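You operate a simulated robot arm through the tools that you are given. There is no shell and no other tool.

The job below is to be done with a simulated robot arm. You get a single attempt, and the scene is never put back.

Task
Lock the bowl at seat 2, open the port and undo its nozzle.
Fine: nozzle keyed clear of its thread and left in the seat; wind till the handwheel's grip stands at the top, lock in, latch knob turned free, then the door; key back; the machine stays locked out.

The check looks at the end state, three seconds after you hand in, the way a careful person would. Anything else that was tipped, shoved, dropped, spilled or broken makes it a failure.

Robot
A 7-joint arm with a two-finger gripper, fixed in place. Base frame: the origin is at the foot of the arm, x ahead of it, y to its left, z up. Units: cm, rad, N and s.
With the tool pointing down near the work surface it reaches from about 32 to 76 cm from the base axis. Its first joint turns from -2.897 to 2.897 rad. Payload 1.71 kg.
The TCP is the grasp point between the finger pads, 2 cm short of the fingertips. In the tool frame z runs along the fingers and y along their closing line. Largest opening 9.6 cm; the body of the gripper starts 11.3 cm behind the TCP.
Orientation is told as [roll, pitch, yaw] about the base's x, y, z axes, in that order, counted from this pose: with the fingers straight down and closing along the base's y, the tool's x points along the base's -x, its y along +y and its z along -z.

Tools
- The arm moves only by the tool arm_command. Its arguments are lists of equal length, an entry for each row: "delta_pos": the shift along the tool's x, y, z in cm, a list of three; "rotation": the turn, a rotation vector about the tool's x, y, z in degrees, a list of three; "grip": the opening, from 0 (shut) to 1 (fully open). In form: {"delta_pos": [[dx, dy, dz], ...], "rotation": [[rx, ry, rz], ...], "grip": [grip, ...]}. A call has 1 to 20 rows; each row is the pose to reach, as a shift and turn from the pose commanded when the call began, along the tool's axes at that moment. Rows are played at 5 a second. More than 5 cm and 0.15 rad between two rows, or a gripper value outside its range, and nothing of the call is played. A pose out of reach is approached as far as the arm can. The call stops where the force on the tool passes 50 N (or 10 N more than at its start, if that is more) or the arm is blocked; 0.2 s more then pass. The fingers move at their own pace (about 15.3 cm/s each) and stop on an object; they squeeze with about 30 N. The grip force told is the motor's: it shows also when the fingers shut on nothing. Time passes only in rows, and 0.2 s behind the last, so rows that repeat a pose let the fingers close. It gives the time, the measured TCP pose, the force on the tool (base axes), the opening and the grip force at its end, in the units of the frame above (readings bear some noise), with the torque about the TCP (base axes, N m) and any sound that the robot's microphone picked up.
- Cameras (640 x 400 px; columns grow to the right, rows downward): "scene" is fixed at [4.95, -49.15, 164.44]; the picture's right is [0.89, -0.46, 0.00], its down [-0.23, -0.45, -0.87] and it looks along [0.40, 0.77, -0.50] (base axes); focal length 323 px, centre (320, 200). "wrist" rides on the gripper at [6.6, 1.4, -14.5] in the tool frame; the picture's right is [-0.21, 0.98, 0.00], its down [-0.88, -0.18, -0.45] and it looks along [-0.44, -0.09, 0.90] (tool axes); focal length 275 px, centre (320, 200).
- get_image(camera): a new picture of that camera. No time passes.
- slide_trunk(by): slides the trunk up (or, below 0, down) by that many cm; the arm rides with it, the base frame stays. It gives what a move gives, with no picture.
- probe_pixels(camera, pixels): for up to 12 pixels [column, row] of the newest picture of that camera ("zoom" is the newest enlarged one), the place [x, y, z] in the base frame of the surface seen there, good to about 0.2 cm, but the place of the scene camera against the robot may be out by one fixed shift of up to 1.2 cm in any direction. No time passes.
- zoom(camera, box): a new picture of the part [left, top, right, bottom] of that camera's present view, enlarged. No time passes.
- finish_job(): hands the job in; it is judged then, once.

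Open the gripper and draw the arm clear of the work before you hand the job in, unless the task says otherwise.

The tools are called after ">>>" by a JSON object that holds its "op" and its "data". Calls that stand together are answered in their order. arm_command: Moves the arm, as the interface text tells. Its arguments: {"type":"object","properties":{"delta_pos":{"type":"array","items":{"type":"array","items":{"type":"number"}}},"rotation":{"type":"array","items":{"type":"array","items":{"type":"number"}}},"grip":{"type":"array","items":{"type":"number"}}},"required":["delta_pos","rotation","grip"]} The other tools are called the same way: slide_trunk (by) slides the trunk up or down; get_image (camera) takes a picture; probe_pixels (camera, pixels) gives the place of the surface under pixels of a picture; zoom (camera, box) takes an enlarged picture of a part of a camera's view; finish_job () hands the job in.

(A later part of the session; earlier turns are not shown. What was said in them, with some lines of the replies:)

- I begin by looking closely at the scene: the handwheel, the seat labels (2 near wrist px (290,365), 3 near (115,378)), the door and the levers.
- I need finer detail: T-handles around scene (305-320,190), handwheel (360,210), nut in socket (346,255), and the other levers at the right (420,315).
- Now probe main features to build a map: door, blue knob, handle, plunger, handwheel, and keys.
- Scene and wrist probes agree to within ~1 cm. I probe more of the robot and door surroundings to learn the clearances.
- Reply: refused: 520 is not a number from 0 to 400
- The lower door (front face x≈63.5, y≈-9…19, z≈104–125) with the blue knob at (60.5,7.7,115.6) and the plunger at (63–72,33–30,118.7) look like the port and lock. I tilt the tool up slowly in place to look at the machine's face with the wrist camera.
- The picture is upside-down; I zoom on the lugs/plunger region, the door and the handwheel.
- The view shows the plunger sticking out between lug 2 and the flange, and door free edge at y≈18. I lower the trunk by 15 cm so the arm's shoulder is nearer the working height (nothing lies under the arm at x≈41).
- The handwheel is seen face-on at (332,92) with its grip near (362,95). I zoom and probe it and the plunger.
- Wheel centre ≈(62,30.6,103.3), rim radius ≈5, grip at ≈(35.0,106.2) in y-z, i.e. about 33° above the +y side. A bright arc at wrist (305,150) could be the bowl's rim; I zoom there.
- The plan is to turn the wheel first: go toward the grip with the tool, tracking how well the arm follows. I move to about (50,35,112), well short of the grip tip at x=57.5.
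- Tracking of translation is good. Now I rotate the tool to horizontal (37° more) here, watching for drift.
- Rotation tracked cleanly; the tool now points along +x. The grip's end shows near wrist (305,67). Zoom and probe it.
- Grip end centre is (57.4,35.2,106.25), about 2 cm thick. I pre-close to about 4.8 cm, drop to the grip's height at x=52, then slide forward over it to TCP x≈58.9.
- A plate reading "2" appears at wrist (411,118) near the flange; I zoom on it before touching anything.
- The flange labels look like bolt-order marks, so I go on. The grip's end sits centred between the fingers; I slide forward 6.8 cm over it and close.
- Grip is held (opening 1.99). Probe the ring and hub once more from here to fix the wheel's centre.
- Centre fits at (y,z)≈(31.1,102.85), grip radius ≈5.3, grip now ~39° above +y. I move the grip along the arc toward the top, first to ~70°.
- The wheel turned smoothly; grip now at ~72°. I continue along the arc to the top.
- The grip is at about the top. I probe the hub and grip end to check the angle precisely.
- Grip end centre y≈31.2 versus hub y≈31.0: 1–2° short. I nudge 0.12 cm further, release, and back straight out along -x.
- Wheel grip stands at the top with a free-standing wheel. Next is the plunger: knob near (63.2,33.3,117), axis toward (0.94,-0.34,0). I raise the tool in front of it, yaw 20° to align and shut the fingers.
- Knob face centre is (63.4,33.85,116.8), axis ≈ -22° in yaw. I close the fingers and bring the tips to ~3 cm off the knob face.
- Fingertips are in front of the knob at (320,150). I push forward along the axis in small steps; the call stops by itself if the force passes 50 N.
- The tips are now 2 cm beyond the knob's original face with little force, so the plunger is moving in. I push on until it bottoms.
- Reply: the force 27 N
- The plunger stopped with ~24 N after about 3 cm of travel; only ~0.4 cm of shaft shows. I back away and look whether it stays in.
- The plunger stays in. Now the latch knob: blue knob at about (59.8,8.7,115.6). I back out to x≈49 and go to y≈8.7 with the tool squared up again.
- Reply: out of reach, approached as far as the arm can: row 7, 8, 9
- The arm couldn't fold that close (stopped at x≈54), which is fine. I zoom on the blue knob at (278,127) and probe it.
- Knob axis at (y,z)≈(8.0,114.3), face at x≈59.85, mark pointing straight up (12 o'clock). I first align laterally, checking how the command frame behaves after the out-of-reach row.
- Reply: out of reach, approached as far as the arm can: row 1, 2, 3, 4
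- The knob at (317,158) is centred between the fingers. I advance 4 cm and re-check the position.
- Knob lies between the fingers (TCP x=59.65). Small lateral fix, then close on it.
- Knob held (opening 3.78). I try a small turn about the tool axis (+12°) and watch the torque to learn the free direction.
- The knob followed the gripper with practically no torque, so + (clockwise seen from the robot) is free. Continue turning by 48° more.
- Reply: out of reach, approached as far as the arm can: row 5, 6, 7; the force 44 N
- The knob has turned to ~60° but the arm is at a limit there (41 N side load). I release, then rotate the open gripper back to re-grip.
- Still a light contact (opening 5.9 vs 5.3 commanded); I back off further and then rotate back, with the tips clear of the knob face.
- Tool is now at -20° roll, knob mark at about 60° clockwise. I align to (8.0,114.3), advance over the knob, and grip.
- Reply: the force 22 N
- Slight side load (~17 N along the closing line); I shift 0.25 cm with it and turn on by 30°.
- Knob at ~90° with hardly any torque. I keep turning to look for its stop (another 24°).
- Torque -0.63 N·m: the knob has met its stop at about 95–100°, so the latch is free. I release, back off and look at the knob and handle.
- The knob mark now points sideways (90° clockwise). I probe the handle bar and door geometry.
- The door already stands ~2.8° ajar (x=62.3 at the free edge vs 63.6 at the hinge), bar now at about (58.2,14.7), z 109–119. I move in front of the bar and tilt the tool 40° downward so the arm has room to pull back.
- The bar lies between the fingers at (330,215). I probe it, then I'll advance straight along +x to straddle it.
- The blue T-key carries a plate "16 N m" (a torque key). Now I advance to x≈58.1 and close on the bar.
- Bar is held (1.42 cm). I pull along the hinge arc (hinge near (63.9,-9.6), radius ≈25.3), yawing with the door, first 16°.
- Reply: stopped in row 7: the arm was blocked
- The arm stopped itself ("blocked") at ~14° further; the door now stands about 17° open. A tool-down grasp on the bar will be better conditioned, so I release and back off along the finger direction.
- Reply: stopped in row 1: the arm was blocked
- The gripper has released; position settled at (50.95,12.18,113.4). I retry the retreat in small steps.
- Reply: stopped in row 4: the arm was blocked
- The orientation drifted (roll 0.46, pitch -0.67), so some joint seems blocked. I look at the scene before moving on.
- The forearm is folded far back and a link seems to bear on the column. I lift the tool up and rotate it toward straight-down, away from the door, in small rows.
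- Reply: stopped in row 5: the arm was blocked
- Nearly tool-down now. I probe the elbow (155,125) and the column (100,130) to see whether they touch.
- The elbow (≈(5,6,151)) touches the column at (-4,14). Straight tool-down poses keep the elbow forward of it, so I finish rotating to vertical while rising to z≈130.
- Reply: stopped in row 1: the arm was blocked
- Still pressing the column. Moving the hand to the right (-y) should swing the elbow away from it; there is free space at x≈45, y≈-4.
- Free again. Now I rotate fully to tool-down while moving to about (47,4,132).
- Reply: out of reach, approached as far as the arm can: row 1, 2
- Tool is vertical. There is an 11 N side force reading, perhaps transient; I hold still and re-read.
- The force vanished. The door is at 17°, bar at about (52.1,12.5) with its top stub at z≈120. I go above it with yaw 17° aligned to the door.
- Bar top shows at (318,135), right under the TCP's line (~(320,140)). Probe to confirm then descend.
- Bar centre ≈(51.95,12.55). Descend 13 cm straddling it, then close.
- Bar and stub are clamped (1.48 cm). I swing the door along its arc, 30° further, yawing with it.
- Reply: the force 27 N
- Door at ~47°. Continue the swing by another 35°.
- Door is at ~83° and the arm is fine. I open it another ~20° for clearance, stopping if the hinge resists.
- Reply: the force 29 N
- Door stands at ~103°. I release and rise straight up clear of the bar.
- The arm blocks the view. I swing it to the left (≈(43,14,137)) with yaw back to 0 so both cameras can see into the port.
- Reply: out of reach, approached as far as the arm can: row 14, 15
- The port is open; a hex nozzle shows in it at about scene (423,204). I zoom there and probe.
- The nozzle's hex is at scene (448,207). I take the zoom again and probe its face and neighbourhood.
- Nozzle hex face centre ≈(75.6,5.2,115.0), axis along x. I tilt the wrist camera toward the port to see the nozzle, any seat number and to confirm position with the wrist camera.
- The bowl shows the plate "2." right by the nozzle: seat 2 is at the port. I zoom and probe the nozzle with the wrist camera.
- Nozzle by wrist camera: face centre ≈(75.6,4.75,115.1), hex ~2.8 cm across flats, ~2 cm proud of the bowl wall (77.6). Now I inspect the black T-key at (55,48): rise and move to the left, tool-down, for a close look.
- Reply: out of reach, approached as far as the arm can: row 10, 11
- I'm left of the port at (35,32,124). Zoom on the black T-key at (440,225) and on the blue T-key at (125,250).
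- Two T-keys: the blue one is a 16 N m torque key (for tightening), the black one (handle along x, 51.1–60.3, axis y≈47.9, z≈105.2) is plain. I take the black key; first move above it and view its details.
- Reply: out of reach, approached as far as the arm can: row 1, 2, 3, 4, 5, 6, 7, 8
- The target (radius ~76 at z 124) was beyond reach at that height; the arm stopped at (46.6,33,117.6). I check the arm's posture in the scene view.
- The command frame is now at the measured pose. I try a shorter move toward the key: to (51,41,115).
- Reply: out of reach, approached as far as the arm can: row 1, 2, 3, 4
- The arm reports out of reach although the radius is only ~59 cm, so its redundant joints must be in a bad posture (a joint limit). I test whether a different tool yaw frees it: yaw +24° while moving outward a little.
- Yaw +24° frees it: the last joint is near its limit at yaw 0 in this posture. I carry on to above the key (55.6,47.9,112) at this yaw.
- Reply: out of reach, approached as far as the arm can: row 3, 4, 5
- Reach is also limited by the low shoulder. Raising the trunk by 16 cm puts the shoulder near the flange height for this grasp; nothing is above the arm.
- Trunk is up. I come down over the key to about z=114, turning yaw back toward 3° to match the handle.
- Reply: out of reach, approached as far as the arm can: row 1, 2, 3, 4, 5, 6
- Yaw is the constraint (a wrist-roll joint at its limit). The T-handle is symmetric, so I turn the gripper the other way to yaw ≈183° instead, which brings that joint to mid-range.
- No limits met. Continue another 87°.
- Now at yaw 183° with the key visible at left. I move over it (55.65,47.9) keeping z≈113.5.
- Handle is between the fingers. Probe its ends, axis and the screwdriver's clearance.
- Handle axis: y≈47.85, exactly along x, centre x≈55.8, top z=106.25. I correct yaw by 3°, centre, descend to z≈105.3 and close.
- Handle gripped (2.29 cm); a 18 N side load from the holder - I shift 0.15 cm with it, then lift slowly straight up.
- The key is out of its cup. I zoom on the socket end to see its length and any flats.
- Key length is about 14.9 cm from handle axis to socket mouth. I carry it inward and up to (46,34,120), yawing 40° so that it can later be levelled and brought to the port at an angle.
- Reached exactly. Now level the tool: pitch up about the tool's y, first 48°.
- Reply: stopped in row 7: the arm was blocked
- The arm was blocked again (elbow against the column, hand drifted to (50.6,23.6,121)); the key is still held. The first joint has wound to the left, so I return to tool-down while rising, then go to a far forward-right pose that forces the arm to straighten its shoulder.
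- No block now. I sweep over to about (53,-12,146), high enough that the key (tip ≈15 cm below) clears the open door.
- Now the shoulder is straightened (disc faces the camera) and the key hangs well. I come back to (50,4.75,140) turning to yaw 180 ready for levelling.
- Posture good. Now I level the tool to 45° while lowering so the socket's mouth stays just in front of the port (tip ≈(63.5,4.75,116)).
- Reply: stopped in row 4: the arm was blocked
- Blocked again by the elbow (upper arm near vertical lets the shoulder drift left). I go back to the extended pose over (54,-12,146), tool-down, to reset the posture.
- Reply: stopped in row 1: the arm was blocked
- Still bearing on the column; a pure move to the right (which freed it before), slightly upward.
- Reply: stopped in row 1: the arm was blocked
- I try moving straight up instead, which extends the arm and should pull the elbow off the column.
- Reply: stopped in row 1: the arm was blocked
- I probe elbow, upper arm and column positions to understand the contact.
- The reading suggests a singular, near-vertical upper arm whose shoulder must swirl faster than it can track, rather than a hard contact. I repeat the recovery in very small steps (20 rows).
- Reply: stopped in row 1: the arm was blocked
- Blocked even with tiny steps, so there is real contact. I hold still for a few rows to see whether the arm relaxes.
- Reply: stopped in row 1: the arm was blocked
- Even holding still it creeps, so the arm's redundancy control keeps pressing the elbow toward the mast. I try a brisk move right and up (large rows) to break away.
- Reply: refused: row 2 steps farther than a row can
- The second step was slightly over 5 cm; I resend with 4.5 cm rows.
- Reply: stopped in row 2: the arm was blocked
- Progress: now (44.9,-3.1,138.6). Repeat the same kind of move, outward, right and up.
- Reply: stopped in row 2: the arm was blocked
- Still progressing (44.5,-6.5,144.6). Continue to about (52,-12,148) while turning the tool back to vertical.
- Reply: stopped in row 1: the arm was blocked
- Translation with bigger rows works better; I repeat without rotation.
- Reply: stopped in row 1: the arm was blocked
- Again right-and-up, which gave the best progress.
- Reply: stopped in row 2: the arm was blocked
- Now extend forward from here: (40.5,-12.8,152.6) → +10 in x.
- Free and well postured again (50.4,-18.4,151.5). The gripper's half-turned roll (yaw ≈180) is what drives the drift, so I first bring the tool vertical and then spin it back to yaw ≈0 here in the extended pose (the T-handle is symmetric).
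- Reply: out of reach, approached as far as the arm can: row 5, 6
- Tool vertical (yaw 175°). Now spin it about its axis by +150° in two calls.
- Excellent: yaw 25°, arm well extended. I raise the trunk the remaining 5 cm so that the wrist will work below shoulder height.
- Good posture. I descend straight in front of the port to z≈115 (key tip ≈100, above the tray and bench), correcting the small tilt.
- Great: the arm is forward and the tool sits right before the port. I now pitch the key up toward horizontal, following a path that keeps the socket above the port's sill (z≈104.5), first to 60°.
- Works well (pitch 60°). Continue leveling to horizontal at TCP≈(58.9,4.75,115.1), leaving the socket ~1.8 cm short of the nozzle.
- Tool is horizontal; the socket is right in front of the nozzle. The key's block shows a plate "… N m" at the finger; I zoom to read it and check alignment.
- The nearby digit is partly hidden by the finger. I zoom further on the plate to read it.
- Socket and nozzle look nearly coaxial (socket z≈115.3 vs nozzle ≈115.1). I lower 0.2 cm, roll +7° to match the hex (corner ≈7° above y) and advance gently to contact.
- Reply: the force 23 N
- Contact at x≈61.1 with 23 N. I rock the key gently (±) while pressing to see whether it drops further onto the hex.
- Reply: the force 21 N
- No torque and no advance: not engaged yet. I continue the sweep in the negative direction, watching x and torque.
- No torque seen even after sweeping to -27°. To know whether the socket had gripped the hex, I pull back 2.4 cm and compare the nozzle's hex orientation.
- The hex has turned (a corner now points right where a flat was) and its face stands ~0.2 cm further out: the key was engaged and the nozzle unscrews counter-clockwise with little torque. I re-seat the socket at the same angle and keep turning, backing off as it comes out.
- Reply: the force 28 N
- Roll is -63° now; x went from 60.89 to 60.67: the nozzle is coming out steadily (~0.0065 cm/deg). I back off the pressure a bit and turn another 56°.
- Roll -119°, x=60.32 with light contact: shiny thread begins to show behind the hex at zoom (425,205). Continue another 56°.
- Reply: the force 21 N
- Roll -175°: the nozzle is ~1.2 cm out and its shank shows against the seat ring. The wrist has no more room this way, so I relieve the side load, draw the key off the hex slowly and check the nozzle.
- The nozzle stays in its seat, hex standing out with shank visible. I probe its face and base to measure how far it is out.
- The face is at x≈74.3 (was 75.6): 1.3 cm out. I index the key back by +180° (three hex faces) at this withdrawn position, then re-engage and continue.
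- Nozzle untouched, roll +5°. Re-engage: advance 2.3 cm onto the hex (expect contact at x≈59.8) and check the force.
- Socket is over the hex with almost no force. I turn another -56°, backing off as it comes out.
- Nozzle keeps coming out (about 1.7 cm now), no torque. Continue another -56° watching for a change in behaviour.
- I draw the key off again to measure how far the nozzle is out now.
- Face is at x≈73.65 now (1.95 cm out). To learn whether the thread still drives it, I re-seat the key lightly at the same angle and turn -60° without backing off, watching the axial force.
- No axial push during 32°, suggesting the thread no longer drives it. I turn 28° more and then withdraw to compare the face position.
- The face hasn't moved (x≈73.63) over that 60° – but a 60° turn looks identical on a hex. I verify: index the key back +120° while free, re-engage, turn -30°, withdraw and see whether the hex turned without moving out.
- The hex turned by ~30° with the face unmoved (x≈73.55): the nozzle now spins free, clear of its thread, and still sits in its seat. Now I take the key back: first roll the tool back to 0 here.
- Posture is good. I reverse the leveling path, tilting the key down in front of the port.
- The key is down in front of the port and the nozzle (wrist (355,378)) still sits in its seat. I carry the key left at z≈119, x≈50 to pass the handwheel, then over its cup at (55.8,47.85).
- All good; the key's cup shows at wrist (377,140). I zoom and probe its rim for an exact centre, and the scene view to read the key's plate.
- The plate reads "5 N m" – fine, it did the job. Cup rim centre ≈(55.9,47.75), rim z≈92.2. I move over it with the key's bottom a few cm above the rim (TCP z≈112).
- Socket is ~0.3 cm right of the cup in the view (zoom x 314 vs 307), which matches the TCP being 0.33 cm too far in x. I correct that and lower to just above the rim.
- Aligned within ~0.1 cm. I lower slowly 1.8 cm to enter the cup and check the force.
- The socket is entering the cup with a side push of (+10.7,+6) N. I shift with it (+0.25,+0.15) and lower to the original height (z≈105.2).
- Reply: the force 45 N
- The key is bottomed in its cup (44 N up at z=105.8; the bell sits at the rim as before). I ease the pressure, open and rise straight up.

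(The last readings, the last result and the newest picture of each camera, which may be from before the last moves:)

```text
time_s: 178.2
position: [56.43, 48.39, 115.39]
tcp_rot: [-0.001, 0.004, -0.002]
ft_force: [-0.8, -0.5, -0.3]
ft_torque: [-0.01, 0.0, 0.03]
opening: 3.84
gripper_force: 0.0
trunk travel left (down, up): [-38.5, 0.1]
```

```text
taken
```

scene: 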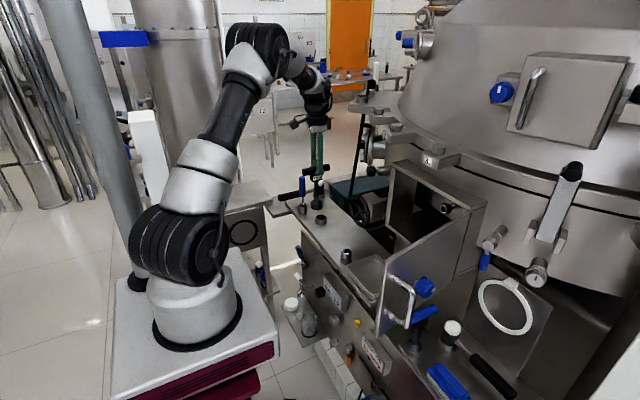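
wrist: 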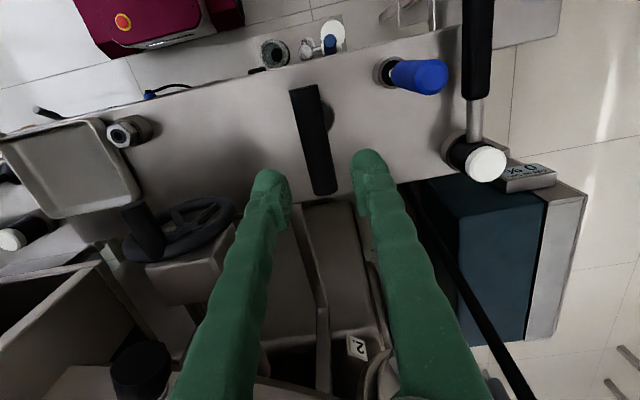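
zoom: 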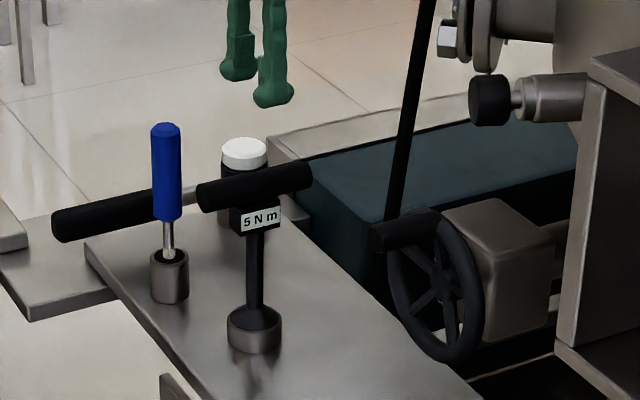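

The key stands back in its cup. Now I verify the end state: plunger, wheel grip, nozzle, door and knob.

>>> {"op": "zoom", "data": {"camera": "scene", "box": [340, 140, 420, 240]}}

>>> {"op": "zoom", "data": {"camera": "scene", "box": [425, 185, 470, 225]}}

>>> {"op": "get_image", "data": {"camera": "scene"}}

```text
4.00 times, centred on (380, 190) of scene
```

zoom: 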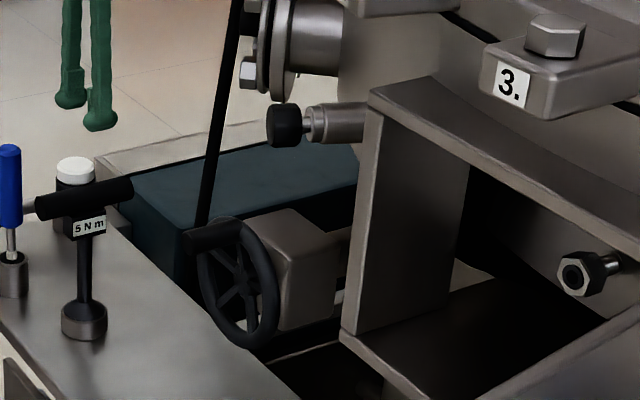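

```text
10.00 times, centred on (448, 205) of scene
```

zoom: 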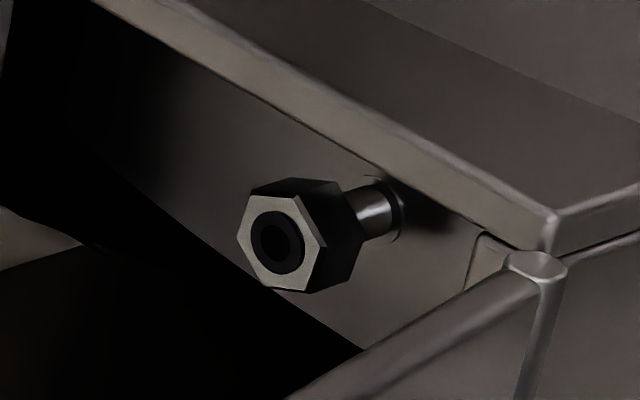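

```text
taken
```

scene: 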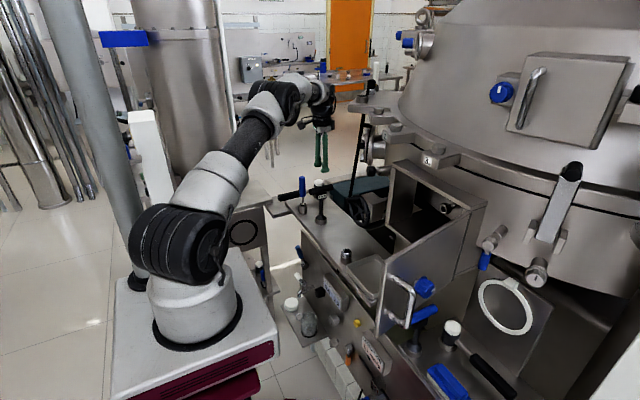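

Nozzle, door, wheel and key look right. The plunger still shows a little shaft; I move back to view it with the wrist camera and measure its knob position.

>>> {"op": "arm_command", "data": {"delta_pos": [[1.5, -2.5, -1.5], [3.0, -5.0, -3], [4.5, -7.5, -4.5], [6.0, -10, -6], [7.5, -12.5, -7], [9, -15, -8], [10, -17, -8], [10, -17, -8]], "rotation": [[0, 0, 0], [0, 0, 0], [0, 0, 0], [0, 0, 0], [0, 0, 0], [0, 0, 0], [0, 0, 0], [0, 0, 0]], "grip": [0.4, 0.4, 0.4, 0.4, 0.4, 0.4, 0.4, 0.4]}}

>>> {"op": "get_image", "data": {"camera": "wrist"}}

```text
time_s: 180.0
position: [46.27, 31.03, 123.37]
tcp_rot: [-0.001, 0.004, -0.003]
ft_force: [-0.6, -0.3, 0.4]
ft_torque: [-0.03, 0.02, -0.04]
opening: 3.82
gripper_force: 0.1
trunk travel left (down, up): [-38.5, 0.1]
```

```text
taken
```

wrist: 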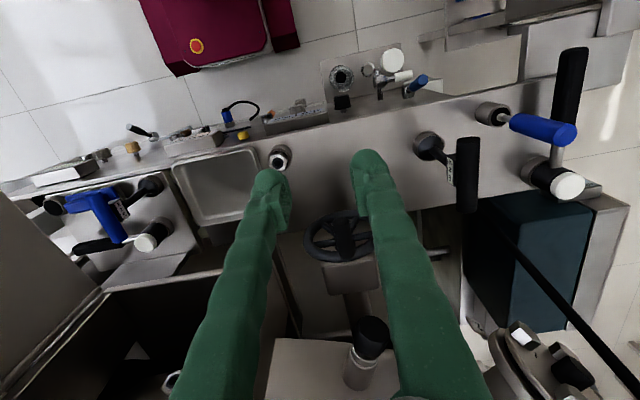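

>>> {"op": "zoom", "data": {"camera": "wrist", "box": [320, 290, 420, 400]}}

>>> {"op": "probe_pixels", "data": {"camera": "zoom", "pixels": [[320, 150], [330, 120], [300, 190], [285, 230], [275, 260], [350, 190], [265, 290], [310, 215]]}}

>>> {"op": "zoom", "data": {"camera": "wrist", "box": [290, 200, 390, 290]}}

```text
3.64 times, centred on (370, 345) of wrist
```

zoom: 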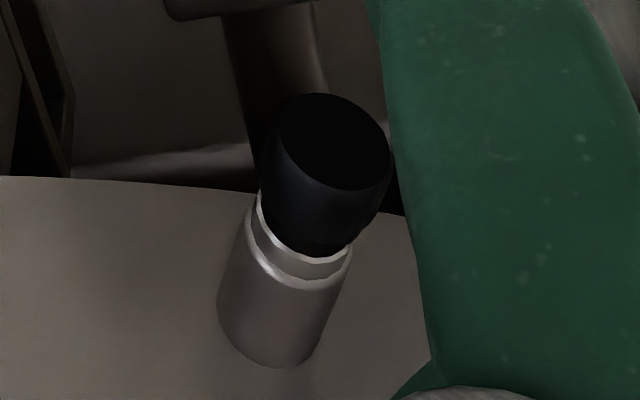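

```text
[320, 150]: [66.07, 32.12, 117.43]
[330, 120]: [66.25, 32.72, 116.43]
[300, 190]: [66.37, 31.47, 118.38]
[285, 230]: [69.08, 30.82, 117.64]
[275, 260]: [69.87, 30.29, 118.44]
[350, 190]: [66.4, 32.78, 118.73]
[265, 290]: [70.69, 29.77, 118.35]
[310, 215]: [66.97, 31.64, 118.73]
```

```text
4.44 times, centred on (340, 245) of wrist
```

zoom: 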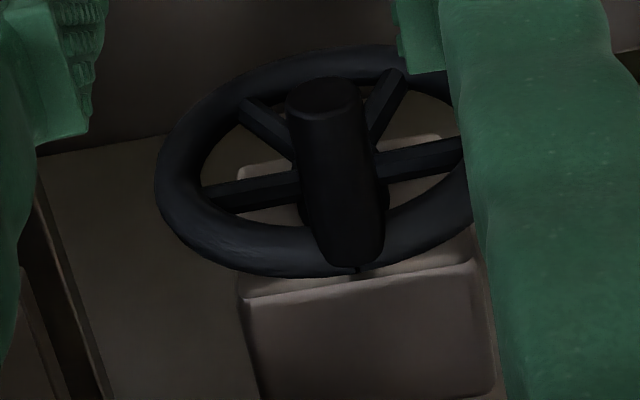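

Knob face now at x≈66.15 (from 63.4): 3 cm of travel, knob close on its collar: fully in. I check the wheel's grip angle by probing grip and ring.

>>> {"op": "probe_pixels", "data": {"camera": "zoom", "pixels": [[325, 90], [330, 130], [335, 180], [345, 230], [160, 190], [310, 55], [295, 120], [362, 120], [180, 130], [440, 230]]}}

>>> {"op": "probe_pixels", "data": {"camera": "scene", "pixels": [[393, 196], [398, 195], [403, 226], [396, 215], [390, 200], [408, 206], [406, 215], [448, 207], [424, 287], [403, 295]]}}

```text
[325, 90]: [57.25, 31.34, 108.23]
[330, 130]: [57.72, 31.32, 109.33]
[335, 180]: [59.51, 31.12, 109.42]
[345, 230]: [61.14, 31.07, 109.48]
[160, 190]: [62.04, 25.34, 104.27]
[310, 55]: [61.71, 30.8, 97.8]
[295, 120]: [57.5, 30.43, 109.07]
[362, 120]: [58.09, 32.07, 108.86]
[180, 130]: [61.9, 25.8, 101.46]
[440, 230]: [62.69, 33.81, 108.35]
```

```text
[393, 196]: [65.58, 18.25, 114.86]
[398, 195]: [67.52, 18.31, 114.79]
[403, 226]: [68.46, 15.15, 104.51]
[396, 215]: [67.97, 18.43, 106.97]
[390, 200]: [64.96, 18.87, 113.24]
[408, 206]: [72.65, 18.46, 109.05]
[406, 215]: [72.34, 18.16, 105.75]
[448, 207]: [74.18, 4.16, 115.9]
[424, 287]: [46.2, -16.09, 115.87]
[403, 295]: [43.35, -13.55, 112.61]
```

Grip is within ~1.5° of the top, plunger home, latch free, door open at ~103°, nozzle free in its seat and key in its cup. I draw the arm up and back with the gripper fully open.

>>> {"op": "arm_command", "data": {"delta_pos": [[0.3, 0, -3], [0.6, 0, -6], [0.9, 0, -9], [1.2, 0, -12], [1.5, 0, -15], [1.5, 0, -15]], "rotation": [[0, 0, 0], [0, 0, 0], [0, 0, 0], [0, 0, 0], [0, 0, 0], [0, 0, 0]], "grip": [0.6, 0.8, 1, 1, 1, 1]}}

>>> {"op": "get_image", "data": {"camera": "scene"}}

>>> {"op": "zoom", "data": {"camera": "scene", "box": [280, 150, 480, 330]}}

```text
time_s: 181.4
position: [44.61, 30.89, 138.38]
tcp_rot: [-0.002, 0.004, -0.001]
ft_force: [0.1, 0.3, 0.2]
ft_torque: [0.01, 0.0, -0.01]
opening: 9.59
gripper_force: 0.0
trunk travel left (down, up): [-38.5, 0.1]
```

```text
taken
```

scene: 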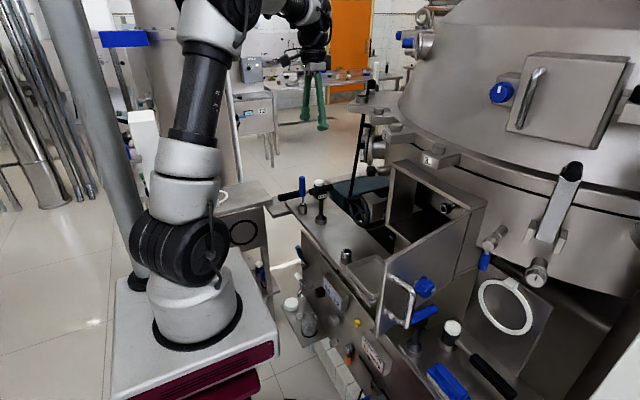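

```text
2.22 times, centred on (380, 240) of scene
```

zoom: 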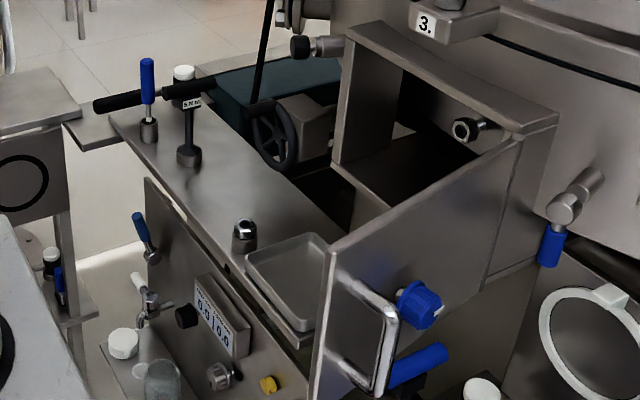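

The arm is clear with the gripper open. The door is open, the nozzle stands loose in seat 2, the plunger is in, the wheel's grip is at the top, the key is in its cup, and everything else looks undisturbed. I hand the job in.

>>> {"op": "finish_job", "data": {}}

```text
The job is handed in.
```

The job is handed in. Seat 2 is locked at the port, the port is open and its nozzle is undone. I don't have the result of the check.

- **Bowl:** I wound the handwheel until its grip stood within about 2° of the top, then pushed the lock plunger in its full 3 cm. The plate beside the nozzle in the open port reads "2.". I did not try turning the wheel afterwards to prove the lock holds.
- **Port:** I turned the latch knob free and swung the door open to about 103°.
- **Nozzle:** I unscrewed it about 2 cm with the black T-key marked 5 N m. After that it turned without moving out any further, so I judged it clear of its thread. It is still in the seat.
- **Key:** It is back in its cup, upright, with the plate facing the other way from how I found it.
- **Lockout:** I touched none of the machine's controls or isolators.

While working, the arm's elbow was blocked several times, most likely against its own column. The last camera views showed nothing tipped, dropped or out of place.
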